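You operate a simulated robot arm through the tools that you are given. There is no shell and no other tool. Be economical: measure what you need, move in short steps, check, and stop when the job is done.

You run a simulated robot arm. Do the job below in one go: nothing can be reset, and whatever is moved stays where it is left.

JOB
Take the blue foam strip and put it on the top of the yellow table. Fetch the blue packer from the top of the blue table and set it on the top of the grey bench. Take the white cup and put it on the clear yellow dot pane. Close the handles drawer. Take the jar that says "primer" from the top of the steel table and leave it on top of the yellow card there. Take the red hand brush and put it on the big glass unit. Take the green bottle labelled "wash" from the bottom shelf of the steel shelving and leave it on top of the white frame on the third shelf from the bottom of the steel shelving. Put one of the yellow bottles from the fourth shelf from the bottom of the steel shelving on the top of the grey bench. Do these in any order. Set down upright: jar, green bottle, yellow bottle.

The check looks at the end state, three seconds after you hand in, the way a careful person would. Anything else that was tipped, shoved, dropped, spilled or broken makes it a failure.

ROBOT AND FRAMES
A 7-joint arm with a three-finger gripper on a trunk, on a base that drives. Base frame: it is fixed to the floor where the robot stands at the start and does not move with it; the origin is under the middle of the robot, x ahead of it, y to its left, z up; the surface under the hand at the start is at about z = 850. Units: mm, degrees, N and s.
With the tool pointing down near the work surface it reaches from about 140 to 880 mm from the robot's upright axis, wherever it stands. Its first joint turns from -166.0 to 166.0 degrees. Places, roughly: big glass unit (30x22x3 cm) [800, -4900, 900]; blue foam strip (15x7x7 cm) [500, 0, 900]; blue packer [1250, -4500, 750]; green bottle [1500, -6500, 250]; green jar, red jar [-1750, -5000, 750]; handles drawer [-2700, -3400, 1000]; red hand brush (16x5x11 cm) [800, -5200, 900]; top of the grey bench [600, -6400, 800]; top of the yellow table [3800, 2000, 800]; white cup (8x12x6 cm) [-4800, 2400, 900]; white frame [1250, -6250, 1000]; yellow bottle [1500, -6500, 1500]; yellow card [-1750, -4250, 750]; yellow dot pane (20x15x1 cm) [-4900, 2900, 900]. Payload 2.94 kg.
The TCP is the grasp point between the finger pads, 30 mm short of the fingertips. In the tool frame z runs along the fingers and y along their closing line. Largest opening 132 mm; the body of the gripper starts 107 mm behind the TCP.
Orientation is that of the tool frame in the base frame, as a unit quaternion [w, x, y, z]. With the fingers straight down and closing along the base's y, the tool's x points along the base's -x, its y along +y and its z along -z.

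CONTROLS
- The arm moves only by the tool move_arm. Its argument "increments" is text: rows parted by semicolons, each of 7 numbers parted by spaces: the gripper command, from -1 (fully open) to 1 (shut), values between in proportion, then the shift along the base's x, y, z in units of 250 mm (1.0 is 250 mm), then the turn, a rotation vector about the base's x, y, z in units of 90 degrees (1.0 is 90 degrees). In form: gripper dx dy dz ax ay az; .... A call has 1 to 12 rows; each row is the pose to reach, as a shift and turn from the pose commanded when the call began. A call with a number of a shift or a turn outside -1 to 1 is refused whole. Each row takes 0.2 s and may step no farther than 50 mm and 8.6 degrees from the row before; otherwise, or with a gripper value out of range, the whole call is refused. A pose out of reach is approached as far as the arm can. The call stops where the force on the tool passes 40 N (or 10 N more than at its start, if that is more) or the arm is blocked; 0.2 s more then pass. The fingers move at their own pace and stop on an object; they squeeze with about 35 N. The grip force told is the motor's: it shows also when the fingers shut on nothing. Time passes only in rows, and 0.2 s behind the last, so rows that repeat a pose let the fingers close. It gives the time, the measured TCP pose, the force on the tool (base axes), the opening and the grip force at its end, in the units of the frame above (readings bear some noise), with the torque about the TCP (base axes, N m) and any sound that the robot's microphone picked up, and new pictures: "pictures" is both (left out), scene, wrist or none.
- Cameras (640 x 400 px; columns grow to the right, rows downward): "scene" is now at [40.7, 174.9, 1736.1]; the picture's right is [-0.21, -0.98, 0.00], its down [-0.80, 0.17, -0.58] and it looks along [0.57, -0.12, -0.82] (base axes); focal length 293 px, centre (320, 200). "wrist" rides on the gripper at [72, 3, -144] in the tool frame; the picture's right is [-0.04, 1.00, 0.00], its down [-0.88, -0.04, -0.48] and it looks along [-0.47, -0.02, 0.88] (tool axes); focal length 256 px, centre (320, 200). There is no depth. A picture from a camera that has moved, and an enlarged one, comes with that camera's place and axes in the base frame and with its lens.
- lift_body(by): slides the trunk up (or, below 0, down) by that many mm; the arm and the scene camera ride with it, the base frame stays. It gives what a move gives, with no picture.
- steer(legs): drives the robot by 1 to 6 legs, each [ahead, left, turn to the left] in mm, mm and degrees, along the robot's own axes; the way and the turn of a leg run together, so that a leg with both is an arc; at most 1500 mm and 180 degrees a leg. The arm and the cameras ride along, it lands a little off, and it stops where it bumps. It gives what a move gives, and a new picture of the scene camera.
- aim_head(pan, tilt): turns the head with the scene camera to pan (to the left, within 143 degrees either way) and tilt (down, from -29 to 69), counted from straight ahead of the robot. It gives what a move gives, and a new picture of the scene camera.
- enlarge(camera, box): a new picture of the part [left, top, right, bottom] of that camera's present view, enlarged. It takes no simulated time.
- job_done(): hands the job in; it is judged then, once.

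Go step by step. Nothing tells you exact positions but the pictures and the camera data: compare them with the known pose of the tool, close in by small moves and look again before you grip or let go. The budget is 217 turns and 260 pictures, counting those below and the enlarged ones. Unless the task says otherwise, let go and move clear before handing in, and close with one line.

The tools are called after "Request:" as a command line: name --argument value ..., lists and objects as JSON in quotes. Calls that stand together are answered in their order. move_arm: Moves the arm, as the interface text tells. Its arguments: {"type":"object","properties":{"increments":{"type":"string"},"pictures":{"type":"string","enum":["both","scene","wrist","none"]}},"required":["increments"]} The other tools are called the same way: lift_body (by) slides the trunk up or down; steer (legs) drives the base; aim_head (pan, tilt) turns the head that bears the scene camera; enlarge (camera, box) takes an enlarged picture of a part of a camera's view; job_done () hands the job in.

At the start:

```text
clock: 0.0
tool_pos: [588.2, -16.9, 1147.0]
ee_rot: [0.0, 0.0, 1.0, 0.0]
ft_force: [-0.1, 0.1, 0.8]
torque: [0.0, 0.01, 0.03]
opening: 131.9
gripper_force: 0.2
trunk travel left (down, up): [-250.0, 290.0]
robot x, y, heading: [-0.6, 1.3, -0.1]
head pan, tilt: [-12.3, 54.6]
```

scene: 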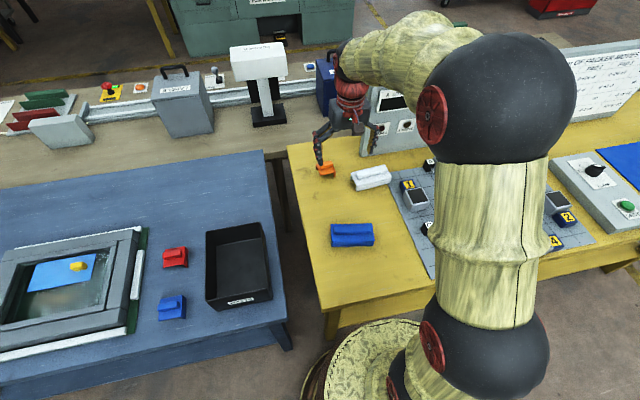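
wrist: 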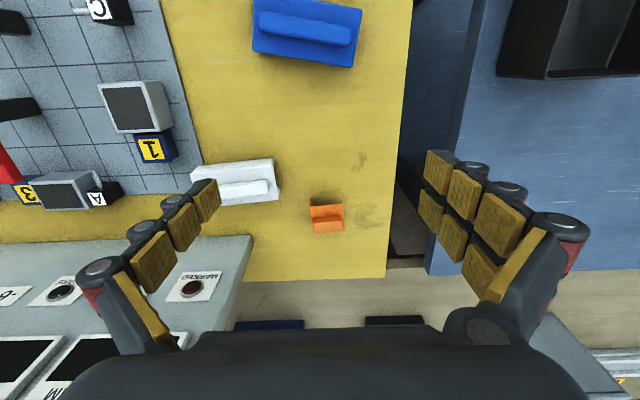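

The blue foam strip lies on the yellow bench in front at about [474, -22], long side about along y. I'll look closer before gripping.

Request:
enlarge --camera "wrist" --box '[200, 0, 400, 125]'

Request:
enlarge --camera "scene" --box '[280, 130, 440, 280]'

```text
3.20 times, centred on (300, 62) of wrist
camera zoom: at [517.1, -12.2, 1290.5], right [0.04, 1.0, 0.0], down [0.88, -0.04, 0.48], along [0.47, -0.02, -0.88], focal length 819 px, centre (384, 640)
```

zoom: 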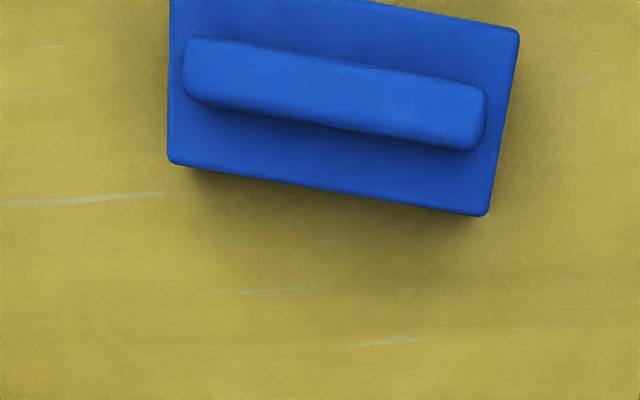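

```text
2.67 times, centred on (360, 205) of scene
camera zoom: at [40.7, 174.9, 1736.1], right [-0.21, -0.98, 0.0], down [-0.8, 0.17, -0.58], along [0.57, -0.12, -0.82], focal length 781 px, centre (213, 187)
```

zoom: 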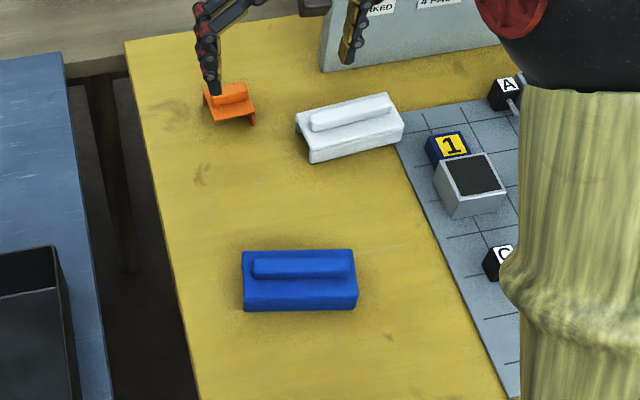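

The strip's axis is about 10° off y, so I turn the gripper 80° about z and move above it.

Request:
move_arm --increments "-1 -0.043 -0.005 -0.04 0 0 0.089; -1 -0.086 -0.01 -0.08 0 0 0.178; -1 -0.13 -0.014 -0.12 0 0 0.267; -1 -0.173 -0.018 -0.16 0 0 0.356; -1 -0.216 -0.022 -0.2 0 0 0.444; -1 -0.26 -0.027 -0.24 0 0 0.533; -1 -0.302 -0.031 -0.28 0 0 0.622; -1 -0.346 -0.036 -0.32 0 0 0.711; -1 -0.39 -0.04 -0.36 0 0 0.8; -1 -0.432 -0.044 -0.4 0 0 0.889; -1 -0.432 -0.044 -0.4 0 0 0.889"

```text
clock: 2.4
tool_pos: [481.0, -28.0, 1048.0]
ee_rot: [0.0, -0.644, 0.765, 0.0]
ft_force: [0.6, 0.4, 0.3]
torque: [0.03, 0.0, -0.02]
opening: 132.1
gripper_force: 0.1
trunk travel left (down, up): [-250.0, 290.0]
robot x, y, heading: [-3.0, -3.7, -0.1]
head pan, tilt: [-12.3, 54.6]
camera scene: at [40.6, 174.9, 1736.1], right [-0.21, -0.98, 0.0], down [-0.8, 0.17, -0.58], along [0.57, -0.12, -0.82], focal length 293 px, centre (320, 200)
camera wrist: at [465.2, -97.9, 1190.8], right [-0.98, 0.21, 0.0], down [0.19, 0.86, 0.48], along [0.1, 0.46, -0.88], focal length 256 px, centre (320, 200)
```

scene: 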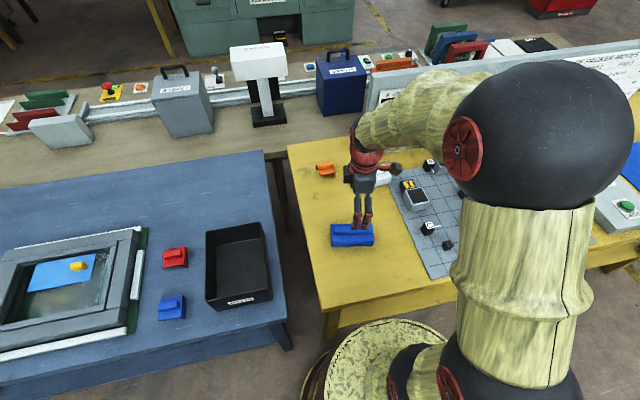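
wrist: 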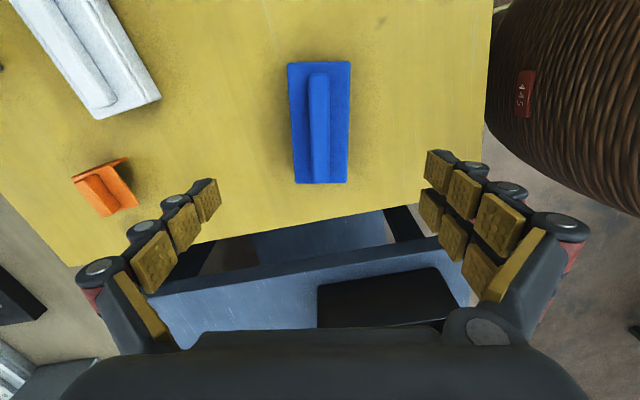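

The strip is centred between the fingers and aligned. I go down with the fingers open, then look.

Request:
move_arm --increments "-1 0 -0.015 -0.16 0 0 0; -1 0 -0.03 -0.32 0 0 0; -1 0 -0.03 -0.48 0 0 0; -1 0 -0.03 -0.64 0 0 0; -1 0 -0.03 -0.64 0 0 0" --pictures "wrist"

```text
clock: 3.6
tool_pos: [483.8, -33.8, 885.4]
ee_rot: [0.0, -0.642, 0.766, -0.001]
ft_force: [0.2, -0.6, -0.4]
torque: [0.02, -0.01, 0.01]
opening: 132.2
gripper_force: 0.0
trunk travel left (down, up): [-250.0, 290.0]
robot x, y, heading: [1.4, 1.1, -0.0]
head pan, tilt: [-12.3, 54.6]
camera wrist: at [468.9, -103.1, 1028.0], right [-0.98, 0.22, 0.0], down [0.19, 0.86, 0.48], along [0.1, 0.46, -0.88], focal length 256 px, centre (320, 200)
```

wrist: 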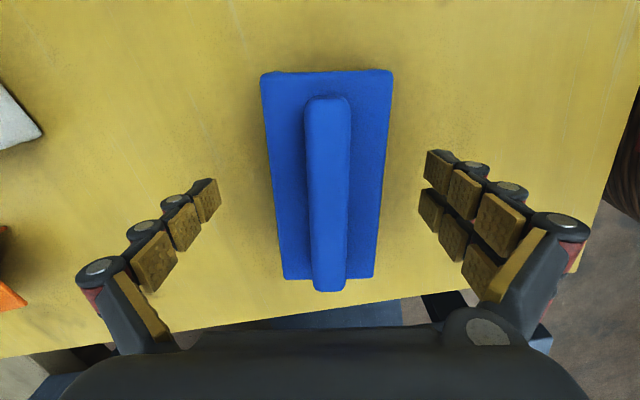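

Fingers straddle the middle of the strip. Close.

Request:
move_arm --increments "1 0 0 0 0 0 0; 1 0 0 0 0 0 0; 1 0 0 0 0 0 0; 1 0 0 0 0 0 0; 1 0 0 0 0 0 0; 1 0 0 0 0 0 0; 1 0 0 0 0 0 0; 1 0 0 0.1 0 0 0; 1 0 0 0.25 0 0 0; 1 0 0 0.4 0 0 0" --pictures "wrist"

```text
clock: 5.8
tool_pos: [481.6, -34.2, 987.6]
ee_rot: [-0.001, -0.642, 0.766, 0.0]
ft_force: [-0.3, 0.7, -0.6]
torque: [0.01, -0.03, -0.02]
opening: 66.4
gripper_force: 34.7
trunk travel left (down, up): [-250.0, 290.0]
robot x, y, heading: [0.2, 0.2, 0.2]
head pan, tilt: [-12.3, 54.6]
camera wrist: at [466.7, -103.3, 1130.5], right [-0.98, 0.22, 0.0], down [0.19, 0.86, 0.48], along [0.1, 0.46, -0.88], focal length 256 px, centre (320, 200)
```

wrist: 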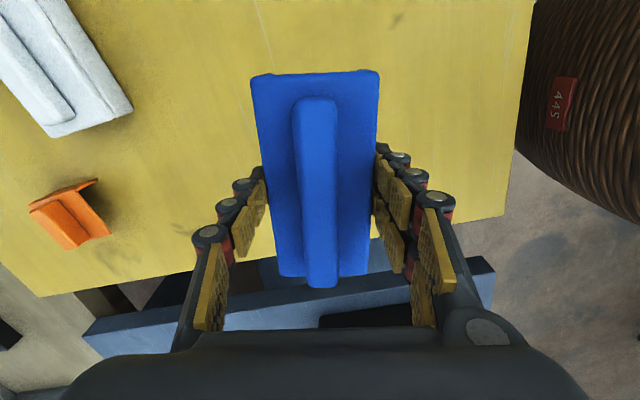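

Grip holds. I raise the strip and look around for the route.

Request:
move_arm --increments "1 -0.05 0 0.18 0 0 0; 1 -0.1 0 0.36 0 0 0; 1 -0.15 0 0.54 0 0 0; 1 -0.2 0 0.72 0 0 0" --pictures "none"

Request:
aim_head --pan 20 --tilt 15

Request:
aim_head --pan 100 --tilt 25

Request:
aim_head --pan -100 --tilt 25

```text
clock: 6.8
tool_pos: [429.4, -35.7, 1166.6]
ee_rot: [0.0, -0.643, 0.766, 0.0]
ft_force: [-1.0, 0.5, -0.6]
torque: [0.01, 0.0, 0.03]
opening: 66.5
gripper_force: 35.3
trunk travel left (down, up): [-250.0, 290.0]
robot x, y, heading: [0.1, -3.8, -0.2]
head pan, tilt: [-12.3, 54.6]
```

```text
clock: 7.9
tool_pos: [431.0, -34.9, 1166.0]
ee_rot: [0.0, -0.643, 0.766, 0.0]
ft_force: [0.0, -0.3, -1.3]
torque: [0.01, -0.01, 0.0]
opening: 66.5
gripper_force: 35.0
trunk travel left (down, up): [-250.0, 290.0]
robot x, y, heading: [-2.6, 1.2, 0.0]
head pan, tilt: [20.0, 15.0]
camera scene: at [57.5, 222.3, 1795.7], right [0.34, -0.94, 0.0], down [-0.24, -0.09, -0.97], along [0.91, 0.33, -0.26], focal length 293 px, centre (320, 200)
```

scene: 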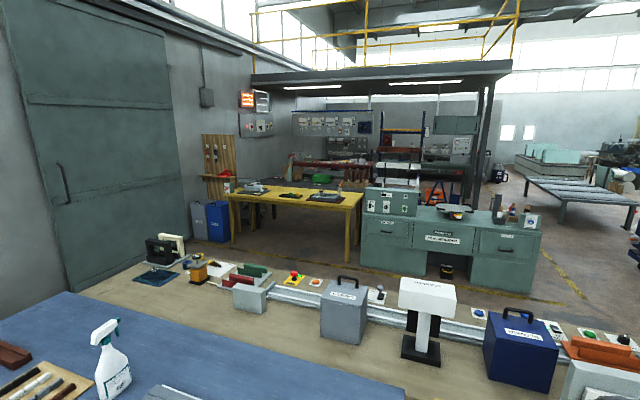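

```text
clock: 9.4
tool_pos: [429.8, -36.4, 1167.3]
ee_rot: [0.0, -0.643, 0.766, -0.001]
ft_force: [0.5, 0.3, 0.0]
torque: [0.02, 0.0, 0.01]
opening: 66.4
gripper_force: 34.9
trunk travel left (down, up): [-250.0, 290.0]
robot x, y, heading: [-1.3, 1.7, -0.2]
head pan, tilt: [100.0, 25.0]
camera scene: at [-46.3, 281.1, 1779.6], right [0.98, 0.17, 0.0], down [0.07, -0.42, -0.91], along [-0.16, 0.89, -0.42], focal length 293 px, centre (320, 200)
```

scene: 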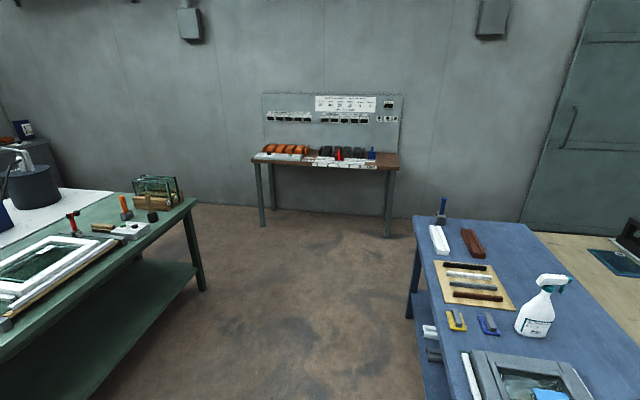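

```text
clock: 12.3
tool_pos: [431.1, -34.5, 1167.1]
ee_rot: [0.0, -0.643, 0.766, 0.0]
ft_force: [-0.5, -0.4, -0.8]
torque: [0.0, -0.02, -0.02]
opening: 66.6
gripper_force: 35.2
trunk travel left (down, up): [-250.0, 290.0]
robot x, y, heading: [2.2, -4.1, -0.1]
head pan, tilt: [-100.0, 25.0]
camera scene: at [-46.3, 99.6, 1779.6], right [-0.98, 0.17, 0.0], down [0.07, 0.42, -0.91], along [-0.16, -0.89, -0.42], focal length 293 px, centre (320, 200)
```

scene: 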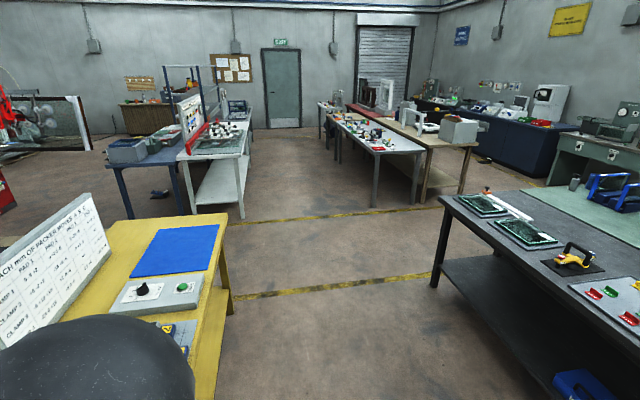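

The yellow table is beyond a long conveyor bench. I look at where that bench ends on the right.

Request:
aim_head --pan -40 --tilt 20

Request:
aim_head --pan 60 --tilt 30

Request:
aim_head --pan -142 --tilt 25

Request:
aim_head --pan 142 --tilt 25

```text
clock: 13.6
tool_pos: [430.5, -35.2, 1168.4]
ee_rot: [-0.001, -0.643, 0.766, 0.0]
ft_force: [-0.4, -0.7, 0.2]
torque: [0.0, -0.01, -0.02]
opening: 66.4
gripper_force: 34.9
trunk travel left (down, up): [-250.0, 290.0]
robot x, y, heading: [1.5, -1.9, -0.0]
head pan, tilt: [-40.0, 20.0]
camera scene: at [41.0, 130.5, 1787.7], right [-0.64, -0.77, 0.0], down [-0.26, 0.22, -0.94], along [0.72, -0.6, -0.34], focal length 293 px, centre (320, 200)
```

scene: 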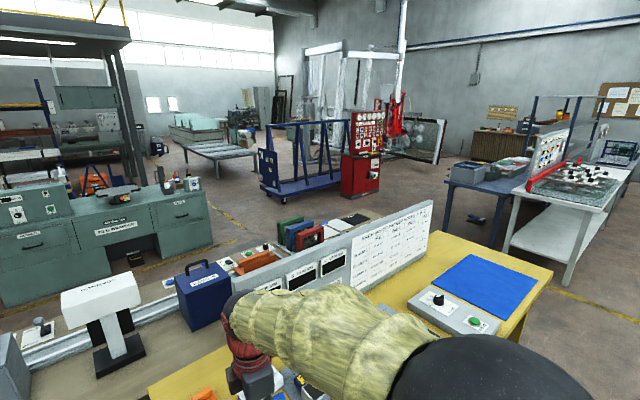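

```text
clock: 15.4
tool_pos: [431.4, -35.0, 1165.3]
ee_rot: [0.001, -0.643, 0.766, 0.0]
ft_force: [1.3, 0.8, 0.6]
torque: [-0.02, 0.0, -0.01]
opening: 66.4
gripper_force: 34.9
trunk travel left (down, up): [-250.0, 290.0]
robot x, y, heading: [-1.6, 1.5, -0.1]
head pan, tilt: [60.0, 30.0]
camera scene: at [15.0, 268.7, 1771.6], right [0.87, -0.5, 0.0], down [-0.25, -0.43, -0.87], along [0.43, 0.75, -0.5], focal length 293 px, centre (320, 200)
```

scene: 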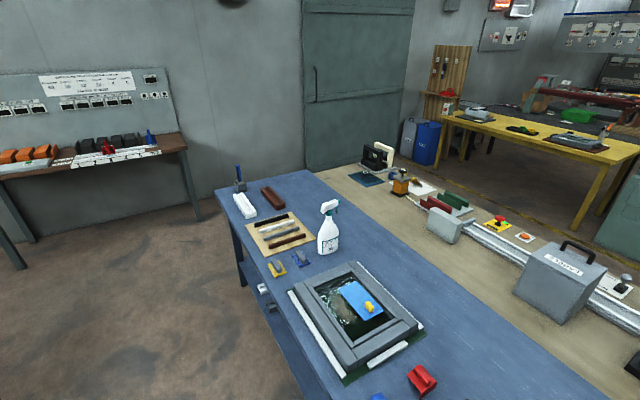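

```text
clock: 18.3
tool_pos: [430.8, -34.5, 1167.6]
ee_rot: [0.0, -0.643, 0.766, 0.0]
ft_force: [0.5, -0.1, -0.2]
torque: [-0.02, -0.02, 0.0]
opening: 66.5
gripper_force: 34.9
trunk travel left (down, up): [-250.0, 290.0]
robot x, y, heading: [1.9, 4.3, -0.1]
head pan, tilt: [-142.0, 25.0]
camera scene: at [-102.9, 133.6, 1779.6], right [-0.62, 0.79, 0.0], down [0.33, 0.26, -0.91], along [-0.71, -0.56, -0.42], focal length 293 px, centre (320, 200)
```

scene: 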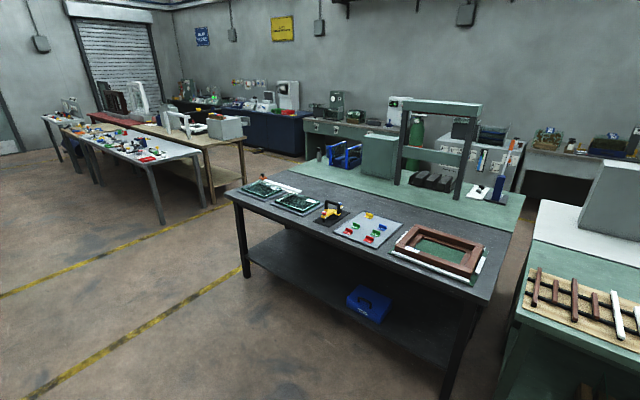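

```text
clock: 22.2
tool_pos: [430.2, -36.0, 1166.5]
ee_rot: [0.0, -0.643, 0.766, 0.0]
ft_force: [0.2, -0.2, -0.4]
torque: [-0.04, 0.0, -0.02]
opening: 66.5
gripper_force: 34.9
trunk travel left (down, up): [-250.0, 290.0]
robot x, y, heading: [2.9, 1.0, 0.0]
head pan, tilt: [142.0, 25.0]
camera scene: at [-102.9, 247.1, 1779.6], right [0.62, 0.79, 0.0], down [0.33, -0.26, -0.91], along [-0.71, 0.56, -0.42], focal length 293 px, centre (320, 200)
```

scene: 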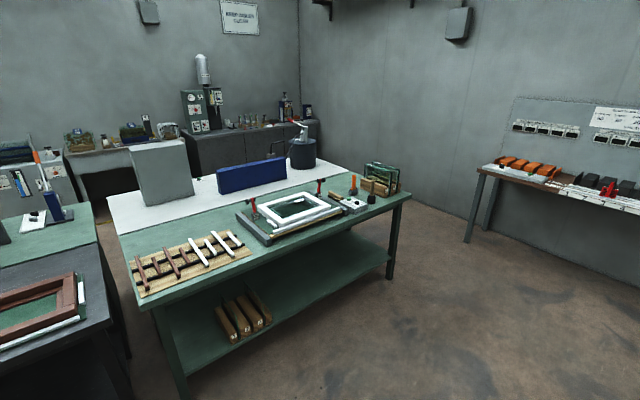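

I take the right-hand way: back off, strafe right past the bench ends (y ≈ -2400), ahead to x ≈ 2400, then left along the aisle to the yellow table.

Request:
steer --legs '[[-350, 0, 0], [0, -1200, 0], [0, -1200, 0], [1400, 0, 0], [1400, 0, 0]]'

Request:
aim_head --pan 65 --tilt 25

```text
clock: 48.9
tool_pos: [2902.2, -2275.1, 1167.0]
ee_rot: [0.0, -0.659, 0.752, 0.0]
ft_force: [0.6, 0.6, -0.4]
torque: [-0.01, 0.01, 0.04]
opening: 66.2
gripper_force: 34.9
trunk travel left (down, up): [-250.0, 290.0]
robot x, y, heading: [2469.1, -2260.9, 2.2]
head pan, tilt: [142.0, 25.0]
camera scene: at [2357.6, -2015.6, 1779.6], right [0.58, 0.81, 0.0], down [0.34, -0.25, -0.91], along [-0.74, 0.53, -0.42], focal length 293 px, centre (320, 200)
```

scene: 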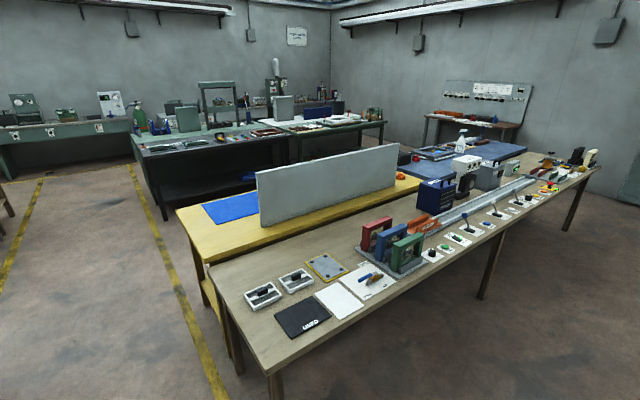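

```text
clock: 50.4
tool_pos: [2902.4, -2274.0, 1167.9]
ee_rot: [0.0, -0.659, 0.752, 0.0]
ft_force: [0.2, 0.2, -1.0]
torque: [0.02, -0.01, -0.01]
opening: 66.7
gripper_force: 35.2
trunk travel left (down, up): [-250.0, 290.0]
robot x, y, heading: [2469.0, -2254.9, 2.5]
head pan, tilt: [65.0, 25.0]
camera scene: at [2467.6, -1984.0, 1779.6], right [0.92, -0.38, 0.0], down [-0.16, -0.39, -0.91], along [0.35, 0.84, -0.42], focal length 293 px, centre (320, 200)
```

scene: 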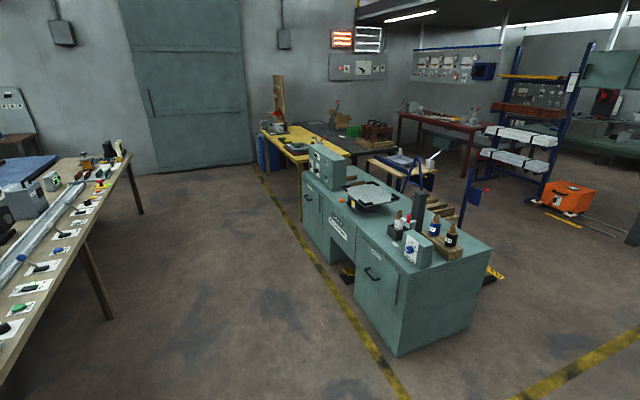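

The aisle is clear, and there is also open floor at the conveyor's far end by the door. I strafe left to the yellow table.

Request:
steer --legs '[[0, 1300, -2.4], [0, 1300, 0], [0, 1250, 0]]'

Request:
aim_head --pan -10 --tilt 35

```text
clock: 68.7
tool_pos: [2886.9, 1494.6, 1167.3]
ee_rot: [0.0, -0.644, 0.765, 0.0]
ft_force: [1.0, 0.6, -0.5]
torque: [-0.02, -0.01, 0.0]
opening: 66.4
gripper_force: 34.8
trunk travel left (down, up): [-250.0, 290.0]
robot x, y, heading: [2455.2, 1530.0, -0.0]
head pan, tilt: [65.0, 25.0]
camera scene: at [2462.6, 1803.5, 1779.5], right [0.91, -0.42, 0.0], down [-0.18, -0.38, -0.91], along [0.38, 0.82, -0.42], focal length 293 px, centre (320, 200)
```

scene: 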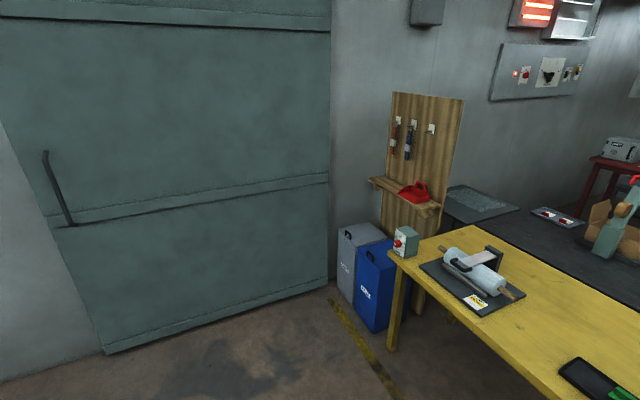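

```text
clock: 70.2
tool_pos: [2885.7, 1495.4, 1166.5]
ee_rot: [0.0, -0.643, 0.765, 0.0]
ft_force: [0.3, -0.3, 0.2]
torque: [0.01, 0.02, -0.01]
opening: 66.5
gripper_force: 34.8
trunk travel left (down, up): [-250.0, 290.0]
robot x, y, heading: [2454.0, 1528.1, 0.1]
head pan, tilt: [-10.0, 35.0]
camera scene: at [2510.6, 1704.6, 1763.8], right [-0.17, -0.99, 0.0], down [-0.57, 0.1, -0.82], along [0.81, -0.14, -0.57], focal length 293 px, centre (320, 200)
```

scene: 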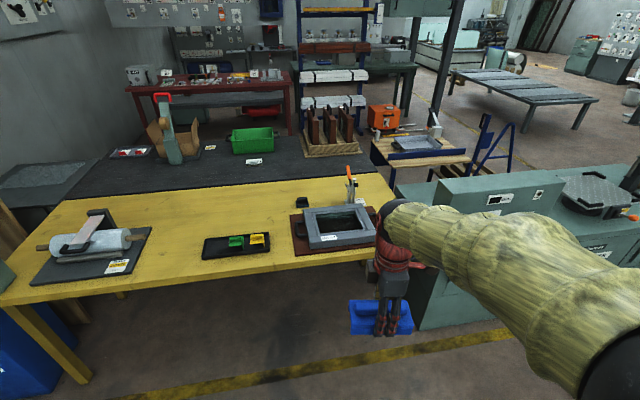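

Free room lies between the roller mat and the black tray, near [3700, 2180]. I drive in front of it.

Request:
steer --legs '[[0, 650, 0], [480, 0, 0]]'

Request:
aim_head --pan 0 --tilt 45

```text
clock: 76.3
tool_pos: [3367.4, 2145.3, 1167.1]
ee_rot: [0.0, -0.638, 0.77, 0.0]
ft_force: [-0.6, -0.2, -0.5]
torque: [0.0, 0.01, 0.0]
opening: 66.5
gripper_force: 35.4
trunk travel left (down, up): [-250.0, 290.0]
robot x, y, heading: [2937.4, 2182.5, -0.6]
head pan, tilt: [-10.0, 35.0]
camera scene: at [2995.4, 2359.6, 1763.8], right [-0.19, -0.98, 0.0], down [-0.56, 0.11, -0.82], along [0.8, -0.15, -0.57], focal length 293 px, centre (320, 200)
```

scene: 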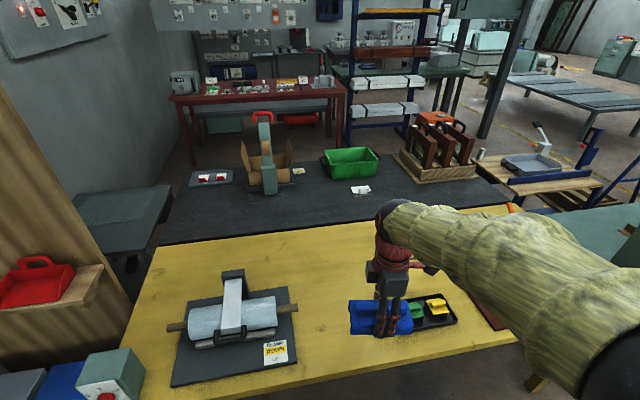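

```text
clock: 77.0
tool_pos: [3366.4, 2144.3, 1167.8]
ee_rot: [0.0, -0.639, 0.769, 0.0]
ft_force: [-0.6, -0.4, 0.7]
torque: [-0.03, 0.01, 0.01]
opening: 66.2
gripper_force: 34.9
trunk travel left (down, up): [-250.0, 290.0]
robot x, y, heading: [2937.4, 2187.5, -0.5]
head pan, tilt: [0.0, 45.0]
camera scene: at [2989.7, 2374.9, 1749.0], right [-0.01, -1.0, 0.0], down [-0.71, 0.01, -0.71], along [0.71, -0.01, -0.71], focal length 293 px, centre (320, 200)
```

scene: 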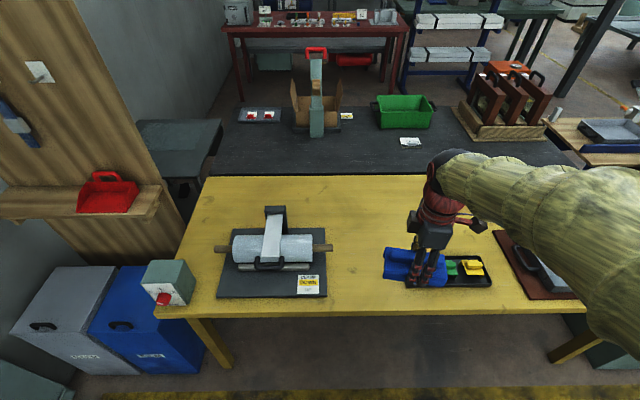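

Clear space around [3750, 2175]. I move the strip over it and start down.

Request:
move_arm --increments "1 0.18 0.02 0 0 0 0; 1 0.36 0.04 0 0 0 0; 1 0.54 0.06 0 0 0 0; 1 0.72 0.08 0 0 0 0; 1 0.9 0.1 0 0 0 0; 1 1 0.11 -0.1 0 0 0; 1 1 0.11 -0.3 0 0 0" --pictures "none"

Request:
move_arm --increments "1 0.18 0.02 -0.05 0 0 0; 1 0.36 0.02 -0.15 0 0 0; 1 0.51 0.02 -0.3 0 0 0; 1 0.51 0.02 -0.4 0 0 0; 1 0.51 0.02 -0.5 0 0 0;1 0.51 0.02 -0.5 0 0 0"

```text
clock: 78.6
tool_pos: [3617.6, 2175.4, 1088.8]
ee_rot: [0.0, -0.639, 0.769, 0.0]
ft_force: [0.9, 1.0, 0.2]
torque: [-0.01, 0.04, 0.03]
opening: 66.3
gripper_force: 35.0
trunk travel left (down, up): [-250.0, 290.0]
robot x, y, heading: [2935.5, 2182.1, -0.7]
head pan, tilt: [0.0, 45.0]
```

```text
refused: row 2 steps farther than a row can; nothing moved
```

Request:
move_arm --increments "1 0.18 0 -0.05 0 0 0; 1 0.34 0 -0.15 0 0 0; 1 0.51 0 -0.25 0 0 0; 1 0.51 0 -0.4 0 0 0; 1 0.51 0 -0.5 0 0 0;1 0.51 0 -0.5 0 0 0"

```text
clock: 80.0
tool_pos: [3743.1, 2170.4, 965.0]
ee_rot: [0.0, -0.637, 0.771, 0.0]
ft_force: [0.1, -1.0, -0.2]
torque: [0.01, 0.01, -0.01]
opening: 66.5
gripper_force: 34.6
trunk travel left (down, up): [-250.0, 290.0]
robot x, y, heading: [2935.1, 2187.7, -0.4]
head pan, tilt: [0.0, 45.0]
camera scene: at [2990.6, 2375.0, 1749.0], right [-0.01, -1.0, 0.0], down [-0.71, 0.01, -0.71], along [0.71, -0.01, -0.71], focal length 293 px, centre (320, 200)
camera wrist: at [3728.0, 2100.5, 1106.9], right [-0.97, 0.23, 0.0], down [0.2, 0.86, 0.48], along [0.11, 0.46, -0.88], focal length 256 px, centre (320, 200)
```

scene: 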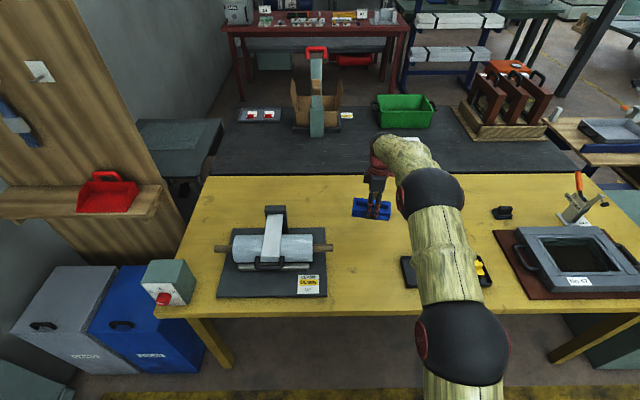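
wrist: 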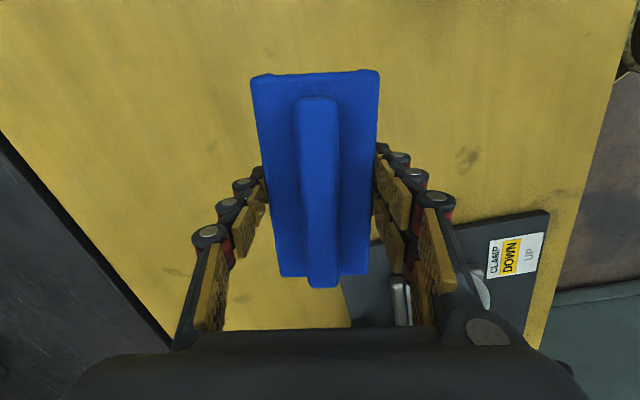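

Clear below. I lower slowly until contact.

Request:
move_arm --increments "1 0 0 -0.12 0 0 0; 1 0 0 -0.24 0 0 0; 1 0 0 -0.28 0 0 0; 1 0 0 -0.31 0 0 0; 1 0 0 -0.34 0 0 0; 1 0 0 -0.37 0 0 0; 1 0 0 -0.4 0 0 0; 1 0 0 -0.43 0 0 0; 1 0 0 -0.46 0 0 0; 1 0 0 -0.49 0 0 0; 1 0 0 -0.52 0 0 0; 1 0 0 -0.55 0 0 0" --pictures "wrist"

```text
clock: 82.6
tool_pos: [3745.8, 2172.8, 832.6]
ee_rot: [0.001, -0.639, 0.769, -0.002]
ft_force: [-7.7, 1.9, 26.8]
torque: [0.07, 0.43, 0.05]
opening: 67.2
gripper_force: 35.4
trunk travel left (down, up): [-250.0, 290.0]
robot x, y, heading: [2937.8, 2182.3, -0.8]
head pan, tilt: [0.0, 45.0]
camera wrist: at [3729.0, 2103.9, 975.9], right [-0.97, 0.23, 0.0], down [0.2, 0.86, 0.48], along [0.11, 0.46, -0.88], focal length 256 px, centre (320, 200)
```

wrist: 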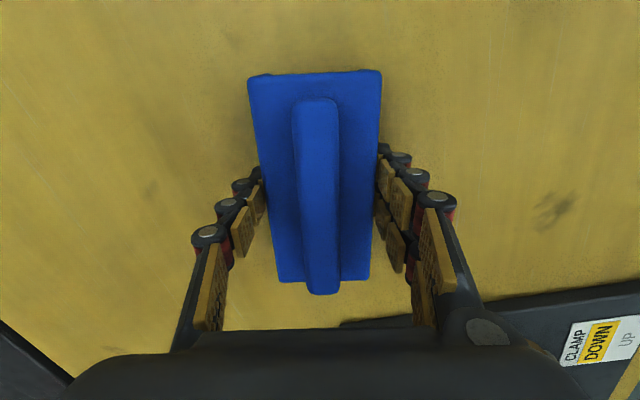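

Resting on the table. I release and rise.

Request:
move_arm --increments "0.6 0 0 0 0 0 0; 0.2 0 0 0 0 0 0; -0.4 0 0 0 0 0 0; -0.8 0 0 0 0 0 0; -1 0 0 0 0 0 0; -1 0 0 0.1 0 0 0; -1 0 0 0.25 0 0 0; -1 0 0 0.42 0 0 0; -1 0 0 0.6 0 0 0; -1 0 0 0.78 0 0 0; -1 -0.1 0 0.95 0 0 0; -1 -0.25 0 1 0 0 0" --pictures "wrist"

```text
clock: 85.2
tool_pos: [3679.1, 2174.3, 1081.9]
ee_rot: [0.0, -0.638, 0.77, 0.0]
ft_force: [-0.8, -0.4, 0.3]
torque: [0.0, -0.04, 0.02]
opening: 132.0
gripper_force: 0.0
trunk travel left (down, up): [-250.0, 290.0]
robot x, y, heading: [2936.2, 2185.4, -0.9]
head pan, tilt: [0.0, 45.0]
camera wrist: at [3663.7, 2104.3, 1225.0], right [-0.97, 0.23, 0.0], down [0.2, 0.86, 0.48], along [0.11, 0.46, -0.88], focal length 256 px, centre (320, 200)
```

wrist: 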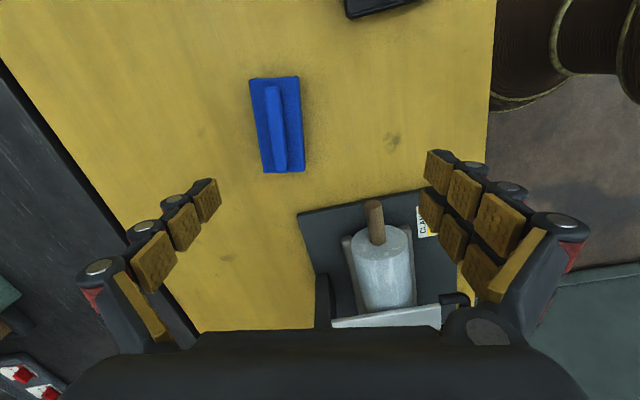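

The strip is on the yellow table. I pull the arm in and travel by the door side toward the cup at [-4800, 2400].

Request:
move_arm --increments "-1 -0.18 0 0.05 0 0 0; -1 -0.36 0 0.1 0 0 0; -1 -0.54 0 0.15 0 0 0; -1 -0.72 0 0.2 0 0 0; -1 -0.9 0 0.25 0 0 0; -1 -1 0 0.35 0 0 0" --pictures "none"

Request:
steer --legs '[[-850, 0, 0], [0, 450, 0], [0, 0, 90], [0, 0, 90]]'

```text
clock: 86.6
tool_pos: [3433.3, 2172.0, 1164.9]
ee_rot: [-0.001, -0.639, 0.769, 0.0]
ft_force: [-0.6, 0.5, 0.4]
torque: [0.03, 0.01, 0.04]
opening: 132.1
gripper_force: 0.1
trunk travel left (down, up): [-250.0, 290.0]
robot x, y, heading: [2935.7, 2185.5, -0.8]
head pan, tilt: [0.0, 45.0]
```

```text
clock: 101.0
tool_pos: [1589.4, 2688.5, 1164.8]
ee_rot: [0.0, 0.785, 0.62, 0.0]
ft_force: [0.1, 0.0, 0.4]
torque: [0.03, 0.0, -0.03]
opening: 132.2
gripper_force: 0.0
trunk travel left (down, up): [-250.0, 290.0]
robot x, y, heading: [2087.0, 2647.4, 176.6]
head pan, tilt: [0.0, 45.0]
camera scene: at [2023.4, 2465.8, 1749.0], right [0.06, 1.0, 0.0], down [0.71, -0.04, -0.71], along [-0.71, 0.04, -0.71], focal length 293 px, centre (320, 200)
```

scene: 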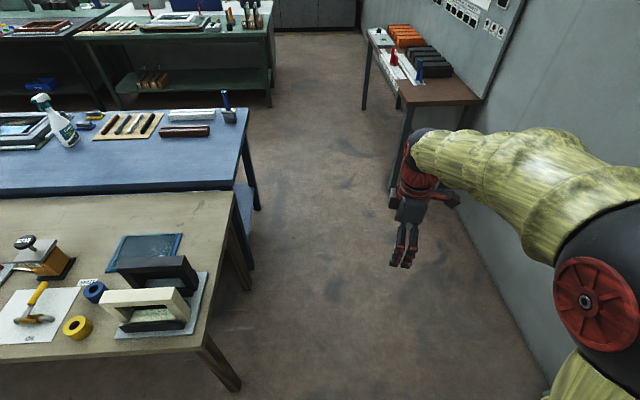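

Corridor between blue table and panel bench is about y 2100–3200; I'm centred. Drive on.

Request:
steer --legs '[[0, 0, 3.4], [1400, 0, 0], [1400, 0, 0]]'

Request:
aim_head --pan 0 --tilt 20

```text
clock: 115.1
tool_pos: [-1218.6, 2682.9, 1163.5]
ee_rot: [0.001, 0.769, 0.64, 0.0]
ft_force: [1.1, 0.0, 0.4]
torque: [0.0, 0.0, 0.0]
opening: 131.9
gripper_force: 0.0
trunk travel left (down, up): [-250.0, 290.0]
robot x, y, heading: [-714.4, 2673.4, 179.4]
head pan, tilt: [0.0, 45.0]
camera scene: at [-773.5, 2482.5, 1749.0], right [0.01, 1.0, 0.0], down [0.71, -0.01, -0.71], along [-0.71, 0.01, -0.71], focal length 293 px, centre (320, 200)
```

scene: 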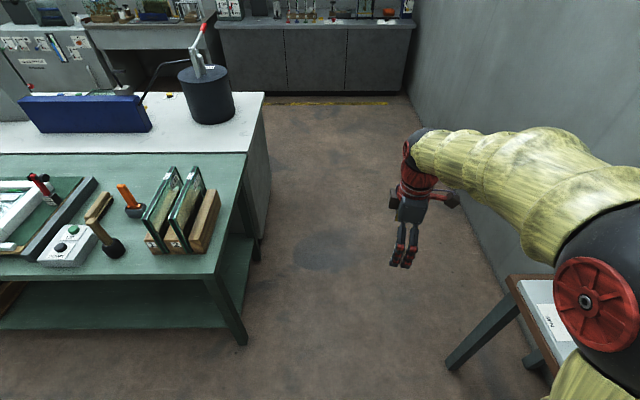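

```text
clock: 116.0
tool_pos: [-1218.4, 2682.4, 1165.5]
ee_rot: [0.0, 0.768, 0.64, 0.0]
ft_force: [-0.6, 0.3, 0.8]
torque: [0.05, 0.04, -0.05]
opening: 132.1
gripper_force: 0.0
trunk travel left (down, up): [-250.0, 290.0]
robot x, y, heading: [-722.7, 2672.3, 179.4]
head pan, tilt: [0.0, 20.0]
camera scene: at [-785.2, 2482.6, 1787.6], right [0.01, 1.0, 0.0], down [0.34, 0.0, -0.94], along [-0.94, 0.01, -0.34], focal length 293 px, centre (320, 200)
```

scene: 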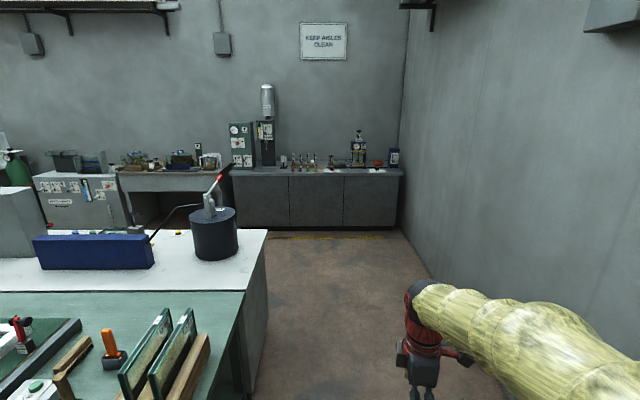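

Grey cabinet with cup and pane lies ahead at x ≈ -4550. Drive up to it.

Request:
steer --legs '[[1450, 0, 0.6], [1450, 0, 0], [300, 0, 0]]'

Request:
aim_head --pan 0 --tilt 40

```text
clock: 131.4
tool_pos: [-4375.0, 2588.4, 1165.5]
ee_rot: [0.0, 0.754, 0.656, 0.001]
ft_force: [-0.5, -0.7, -0.1]
torque: [0.01, -0.07, 0.01]
opening: 131.8
gripper_force: 0.0
trunk travel left (down, up): [-250.0, 290.0]
robot x, y, heading: [-3875.5, 2598.1, -178.1]
head pan, tilt: [0.0, 20.0]
camera scene: at [-3934.3, 2405.7, 1787.6], right [-0.03, 1.0, 0.0], down [0.34, 0.01, -0.94], along [-0.94, -0.03, -0.34], focal length 293 px, centre (320, 200)
```

scene: 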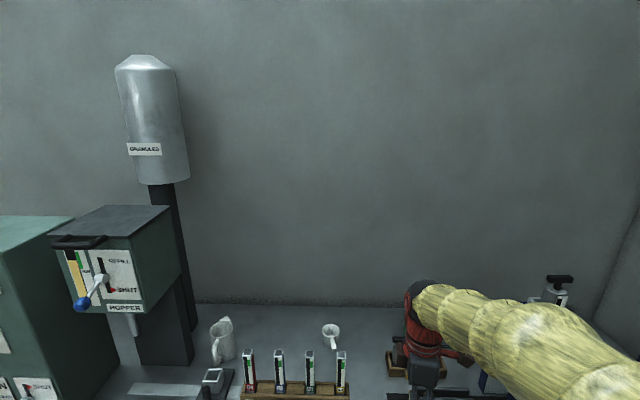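

```text
clock: 132.2
tool_pos: [-4373.7, 2589.6, 1164.7]
ee_rot: [-0.001, 0.754, 0.657, 0.0]
ft_force: [0.2, 0.1, -1.2]
torque: [0.01, 0.02, 0.02]
opening: 131.8
gripper_force: 0.1
trunk travel left (down, up): [-250.0, 290.0]
robot x, y, heading: [-3875.2, 2598.7, -177.9]
head pan, tilt: [0.0, 40.0]
camera scene: at [-3925.4, 2406.0, 1756.3], right [-0.03, 1.0, 0.0], down [0.64, 0.02, -0.77], along [-0.77, -0.03, -0.64], focal length 293 px, centre (320, 200)
```

scene: 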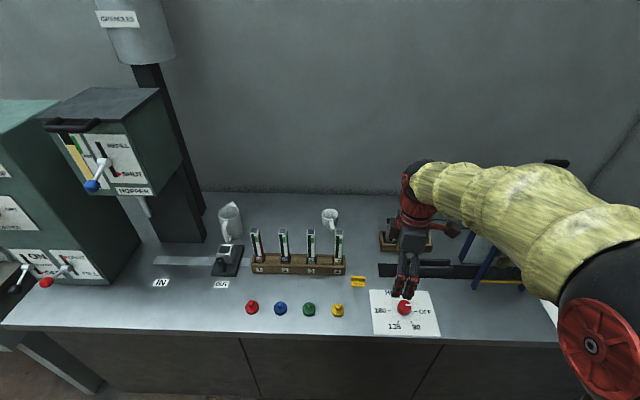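

The white cup is the small one behind the small tubes at about [-4830, 2410]. I'll zoom on it and look for the yellow dot pane.

Request:
enlarge --camera "scene" --box '[200, 180, 400, 305]'

Request:
aim_head --pan -25 --tilt 40

```text
3.20 times, centred on (300, 242) of scene
camera zoom: at [-3925.4, 2406.0, 1756.3], right [-0.03, 1.0, 0.0], down [0.64, 0.02, -0.77], along [-0.77, -0.03, -0.64], focal length 937 px, centre (384, 64)
```

zoom: 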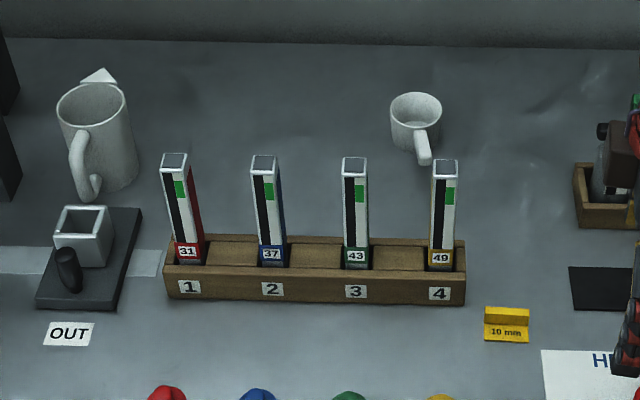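

```text
clock: 133.1
tool_pos: [-4374.4, 2588.7, 1164.4]
ee_rot: [0.0, 0.755, 0.656, 0.001]
ft_force: [-0.1, 0.5, -0.7]
torque: [0.02, 0.02, 0.0]
opening: 132.1
gripper_force: 0.1
trunk travel left (down, up): [-250.0, 290.0]
robot x, y, heading: [-3877.2, 2598.2, -178.1]
head pan, tilt: [-25.0, 40.0]
camera scene: at [-3918.8, 2442.1, 1756.3], right [0.39, 0.92, 0.0], down [0.59, -0.25, -0.77], along [-0.7, 0.3, -0.64], focal length 293 px, centre (320, 200)
```

scene: 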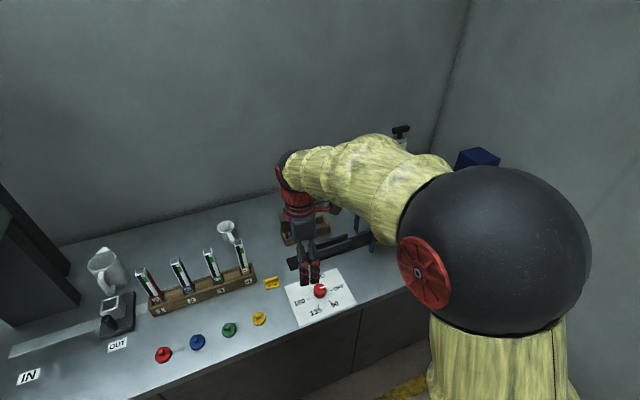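

The small cup's handle points toward me. I drive nearer, turn the gripper so it closes along y, and move over the cup.

Request:
steer --legs '[[150, 120, -2]]'

Request:
move_arm --increments "-1 0 0 0.1 0 0 -0.09; -1 0 0 0.15 0 0 -0.18; -1 0 0 0.15 0 0 -0.27; -1 0 0 0.15 0 0 -0.36; -1 0 0 0.15 0 0 -0.45; -1 -0.1 0 0.15 0 0 -0.54; -1 -0.2 0 0.15 0 0 -0.63; -1 -0.3 0 0.15 0 0 -0.72; -1 -0.4 0 0.15 0 0 -0.81; -1 -0.5 0 0.15 0 0 -0.89"

```text
clock: 134.7
tool_pos: [-4523.7, 2482.4, 1165.4]
ee_rot: [0.0, 0.767, 0.641, 0.001]
ft_force: [-0.4, -0.5, 0.3]
torque: [0.0, -0.02, -0.02]
opening: 131.8
gripper_force: 0.1
trunk travel left (down, up): [-250.0, 290.0]
robot x, y, heading: [-4021.6, 2474.6, 180.0]
head pan, tilt: [-25.0, 40.0]
camera scene: at [-4073.2, 2319.8, 1756.2], right [0.42, 0.91, 0.0], down [0.58, -0.27, -0.77], along [-0.69, 0.33, -0.64], focal length 293 px, centre (320, 200)
```

scene: 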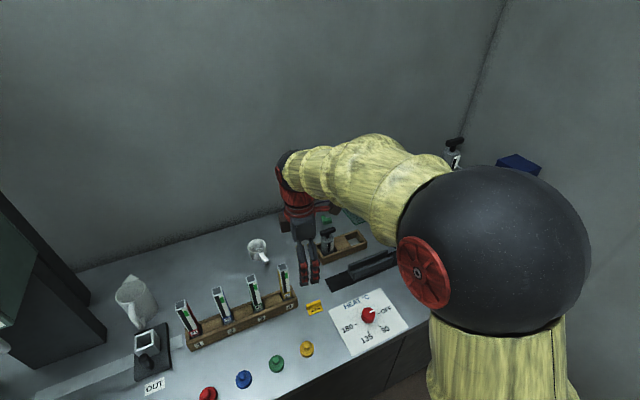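

```text
clock: 136.9
tool_pos: [-4648.7, 2481.8, 1201.2]
ee_rot: [0.0, 1.0, -0.004, 0.0]
ft_force: [-0.4, -0.3, -1.2]
torque: [0.03, -0.01, 0.0]
opening: 132.0
gripper_force: 0.0
trunk travel left (down, up): [-250.0, 290.0]
robot x, y, heading: [-4025.0, 2472.9, 179.7]
head pan, tilt: [-25.0, 40.0]
camera scene: at [-4073.2, 2320.3, 1756.2], right [0.42, 0.91, 0.0], down [0.58, -0.27, -0.77], along [-0.69, 0.33, -0.64], focal length 293 px, centre (320, 200)
camera wrist: at [-4576.0, 2480.5, 1344.6], right [-0.05, -1.0, 0.0], down [-0.88, 0.04, 0.47], along [-0.47, 0.02, -0.88], focal length 256 px, centre (320, 200)
```

scene: 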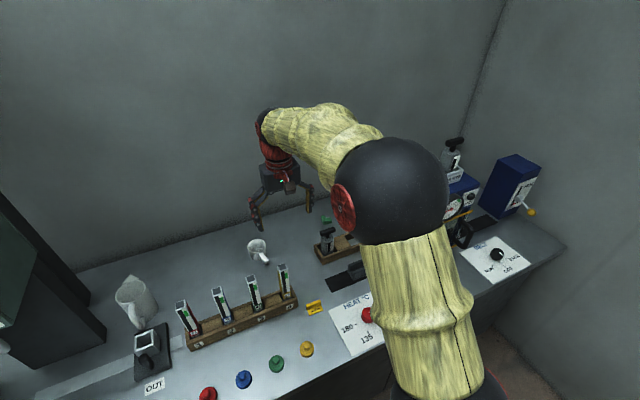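
wrist: 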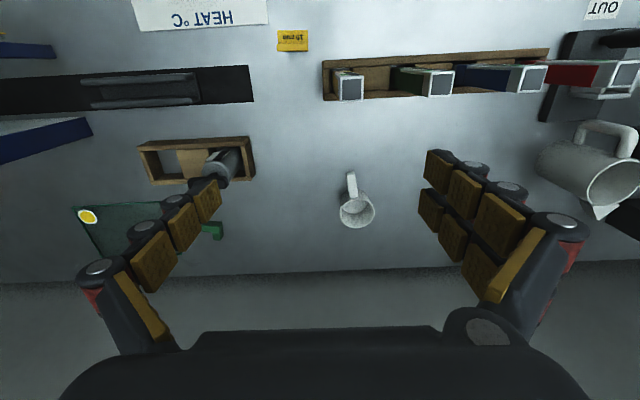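

The cup stands at about [-4830, 2420], and the pane with its yellow dot lies to the left. I move over the cup and look again.

Request:
move_arm --increments "-1 -0.15 -0.05 0 0 0 0; -1 -0.3 -0.1 -0.05 0 0 0; -1 -0.45 -0.15 -0.1 0 0 0; -1 -0.6 -0.2 -0.2 0 0 0; -1 -0.72 -0.248 -0.32 0 0 0; -1 -0.72 -0.248 -0.45 0 0 0; -1 -0.72 -0.248 -0.45 0 0 0"

```text
clock: 138.5
tool_pos: [-4827.8, 2420.2, 1088.8]
ee_rot: [0.0, 1.0, -0.001, 0.0]
ft_force: [-0.5, 0.5, 0.5]
torque: [0.01, -0.01, 0.0]
opening: 132.1
gripper_force: 0.0
trunk travel left (down, up): [-250.0, 290.0]
robot x, y, heading: [-4022.0, 2475.9, 179.7]
head pan, tilt: [-25.0, 40.0]
camera scene: at [-4072.6, 2320.4, 1756.3], right [0.42, 0.91, 0.0], down [0.58, -0.27, -0.77], along [-0.69, 0.33, -0.64], focal length 293 px, centre (320, 200)
camera wrist: at [-4754.4, 2418.3, 1232.7], right [-0.05, -1.0, 0.0], down [-0.88, 0.04, 0.48], along [-0.48, 0.02, -0.88], focal length 256 px, centre (320, 200)
```

scene: 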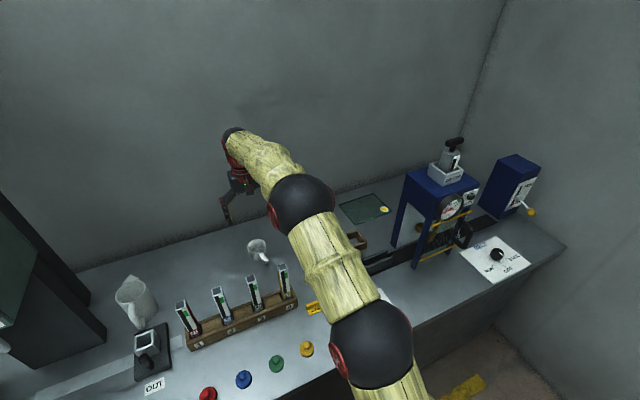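
wrist: 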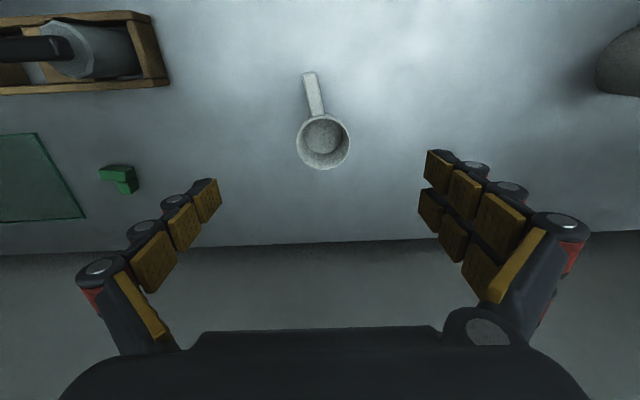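

Aligned. Lower to just above rim level and look.

Request:
move_arm --increments "-1 -0.02 -0.01 -0.15 0 0 0; -1 -0.03 -0.014 -0.3 0 0 0; -1 -0.03 -0.014 -0.45 0 0 0; -1 -0.03 -0.014 -0.55 0 0 0; -1 -0.03 -0.014 -0.55 0 0 0"

```text
clock: 139.7
tool_pos: [-4835.3, 2416.3, 952.6]
ee_rot: [-0.001, 1.0, -0.001, 0.0]
ft_force: [0.5, 0.0, 0.0]
torque: [-0.01, 0.02, 0.0]
opening: 131.9
gripper_force: 0.2
trunk travel left (down, up): [-250.0, 290.0]
robot x, y, heading: [-4023.5, 2470.3, 179.9]
head pan, tilt: [-25.0, 40.0]
camera scene: at [-4072.7, 2320.3, 1756.3], right [0.42, 0.91, 0.0], down [0.58, -0.27, -0.77], along [-0.69, 0.33, -0.64], focal length 293 px, centre (320, 200)
camera wrist: at [-4762.5, 2414.0, 1095.3], right [-0.05, -1.0, 0.0], down [-0.88, 0.04, 0.48], along [-0.48, 0.02, -0.88], focal length 256 px, centre (320, 200)
```

scene: 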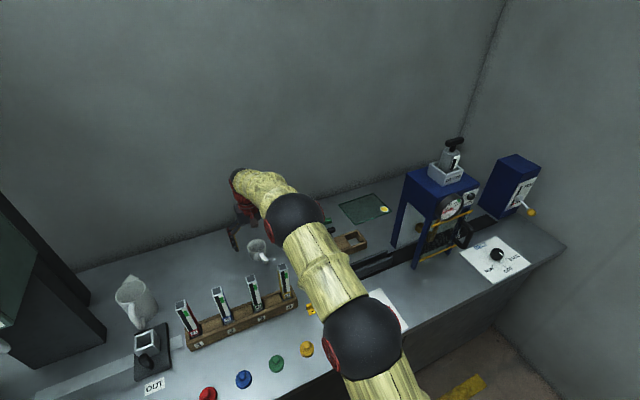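
wrist: 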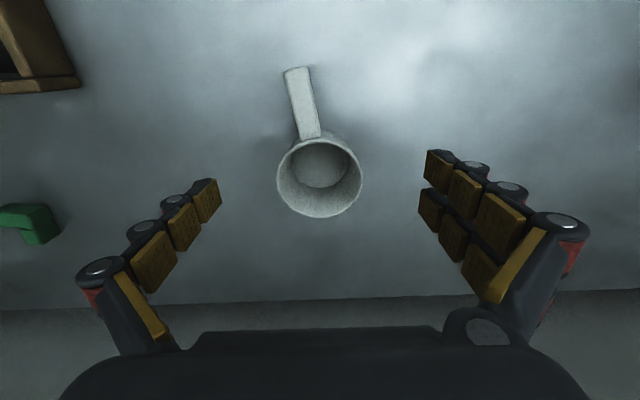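

Centred. Lower to the body, close gently and lift a little.

Request:
move_arm --increments "-1 0 0 -0.09 0 0 0; -1 0 0 -0.18 0 0 0; 0 0 0 -0.18 0 0 0; 1 0 0 -0.18 0 0 0; 1 0 0 -0.18 0 0 0; 1 0 0 -0.18 0 0 0; 1 0 0 -0.18 0 0 0; 1 0 0 -0.18 0 0 0; 1 0 0 -0.18 0 0 0; 1 0 0 -0.08 0 0 0; 1 0 0 0.1 0 0 0; 1 0 0 0.28 0 0 0" --pictures "wrist"

```text
clock: 142.3
tool_pos: [-4831.0, 2418.5, 1021.8]
ee_rot: [0.0, 1.0, -0.002, 0.001]
ft_force: [-0.2, 1.2, -1.3]
torque: [0.01, 0.05, 0.02]
opening: 63.3
gripper_force: 34.7
trunk travel left (down, up): [-250.0, 290.0]
robot x, y, heading: [-4025.4, 2474.2, 179.9]
head pan, tilt: [-25.0, 40.0]
camera wrist: at [-4757.5, 2416.3, 1164.9], right [-0.05, -1.0, 0.0], down [-0.88, 0.04, 0.47], along [-0.47, 0.02, -0.88], focal length 256 px, centre (320, 200)
```

wrist: 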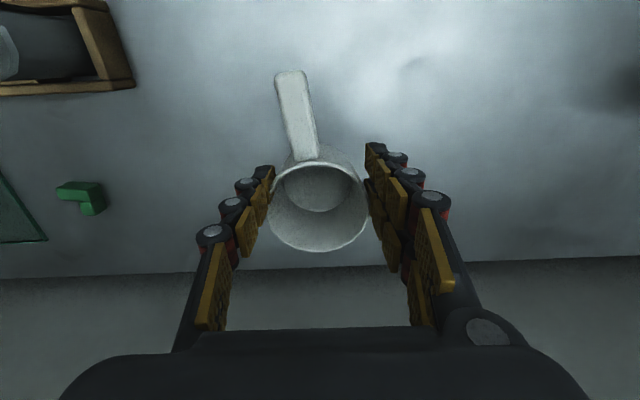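

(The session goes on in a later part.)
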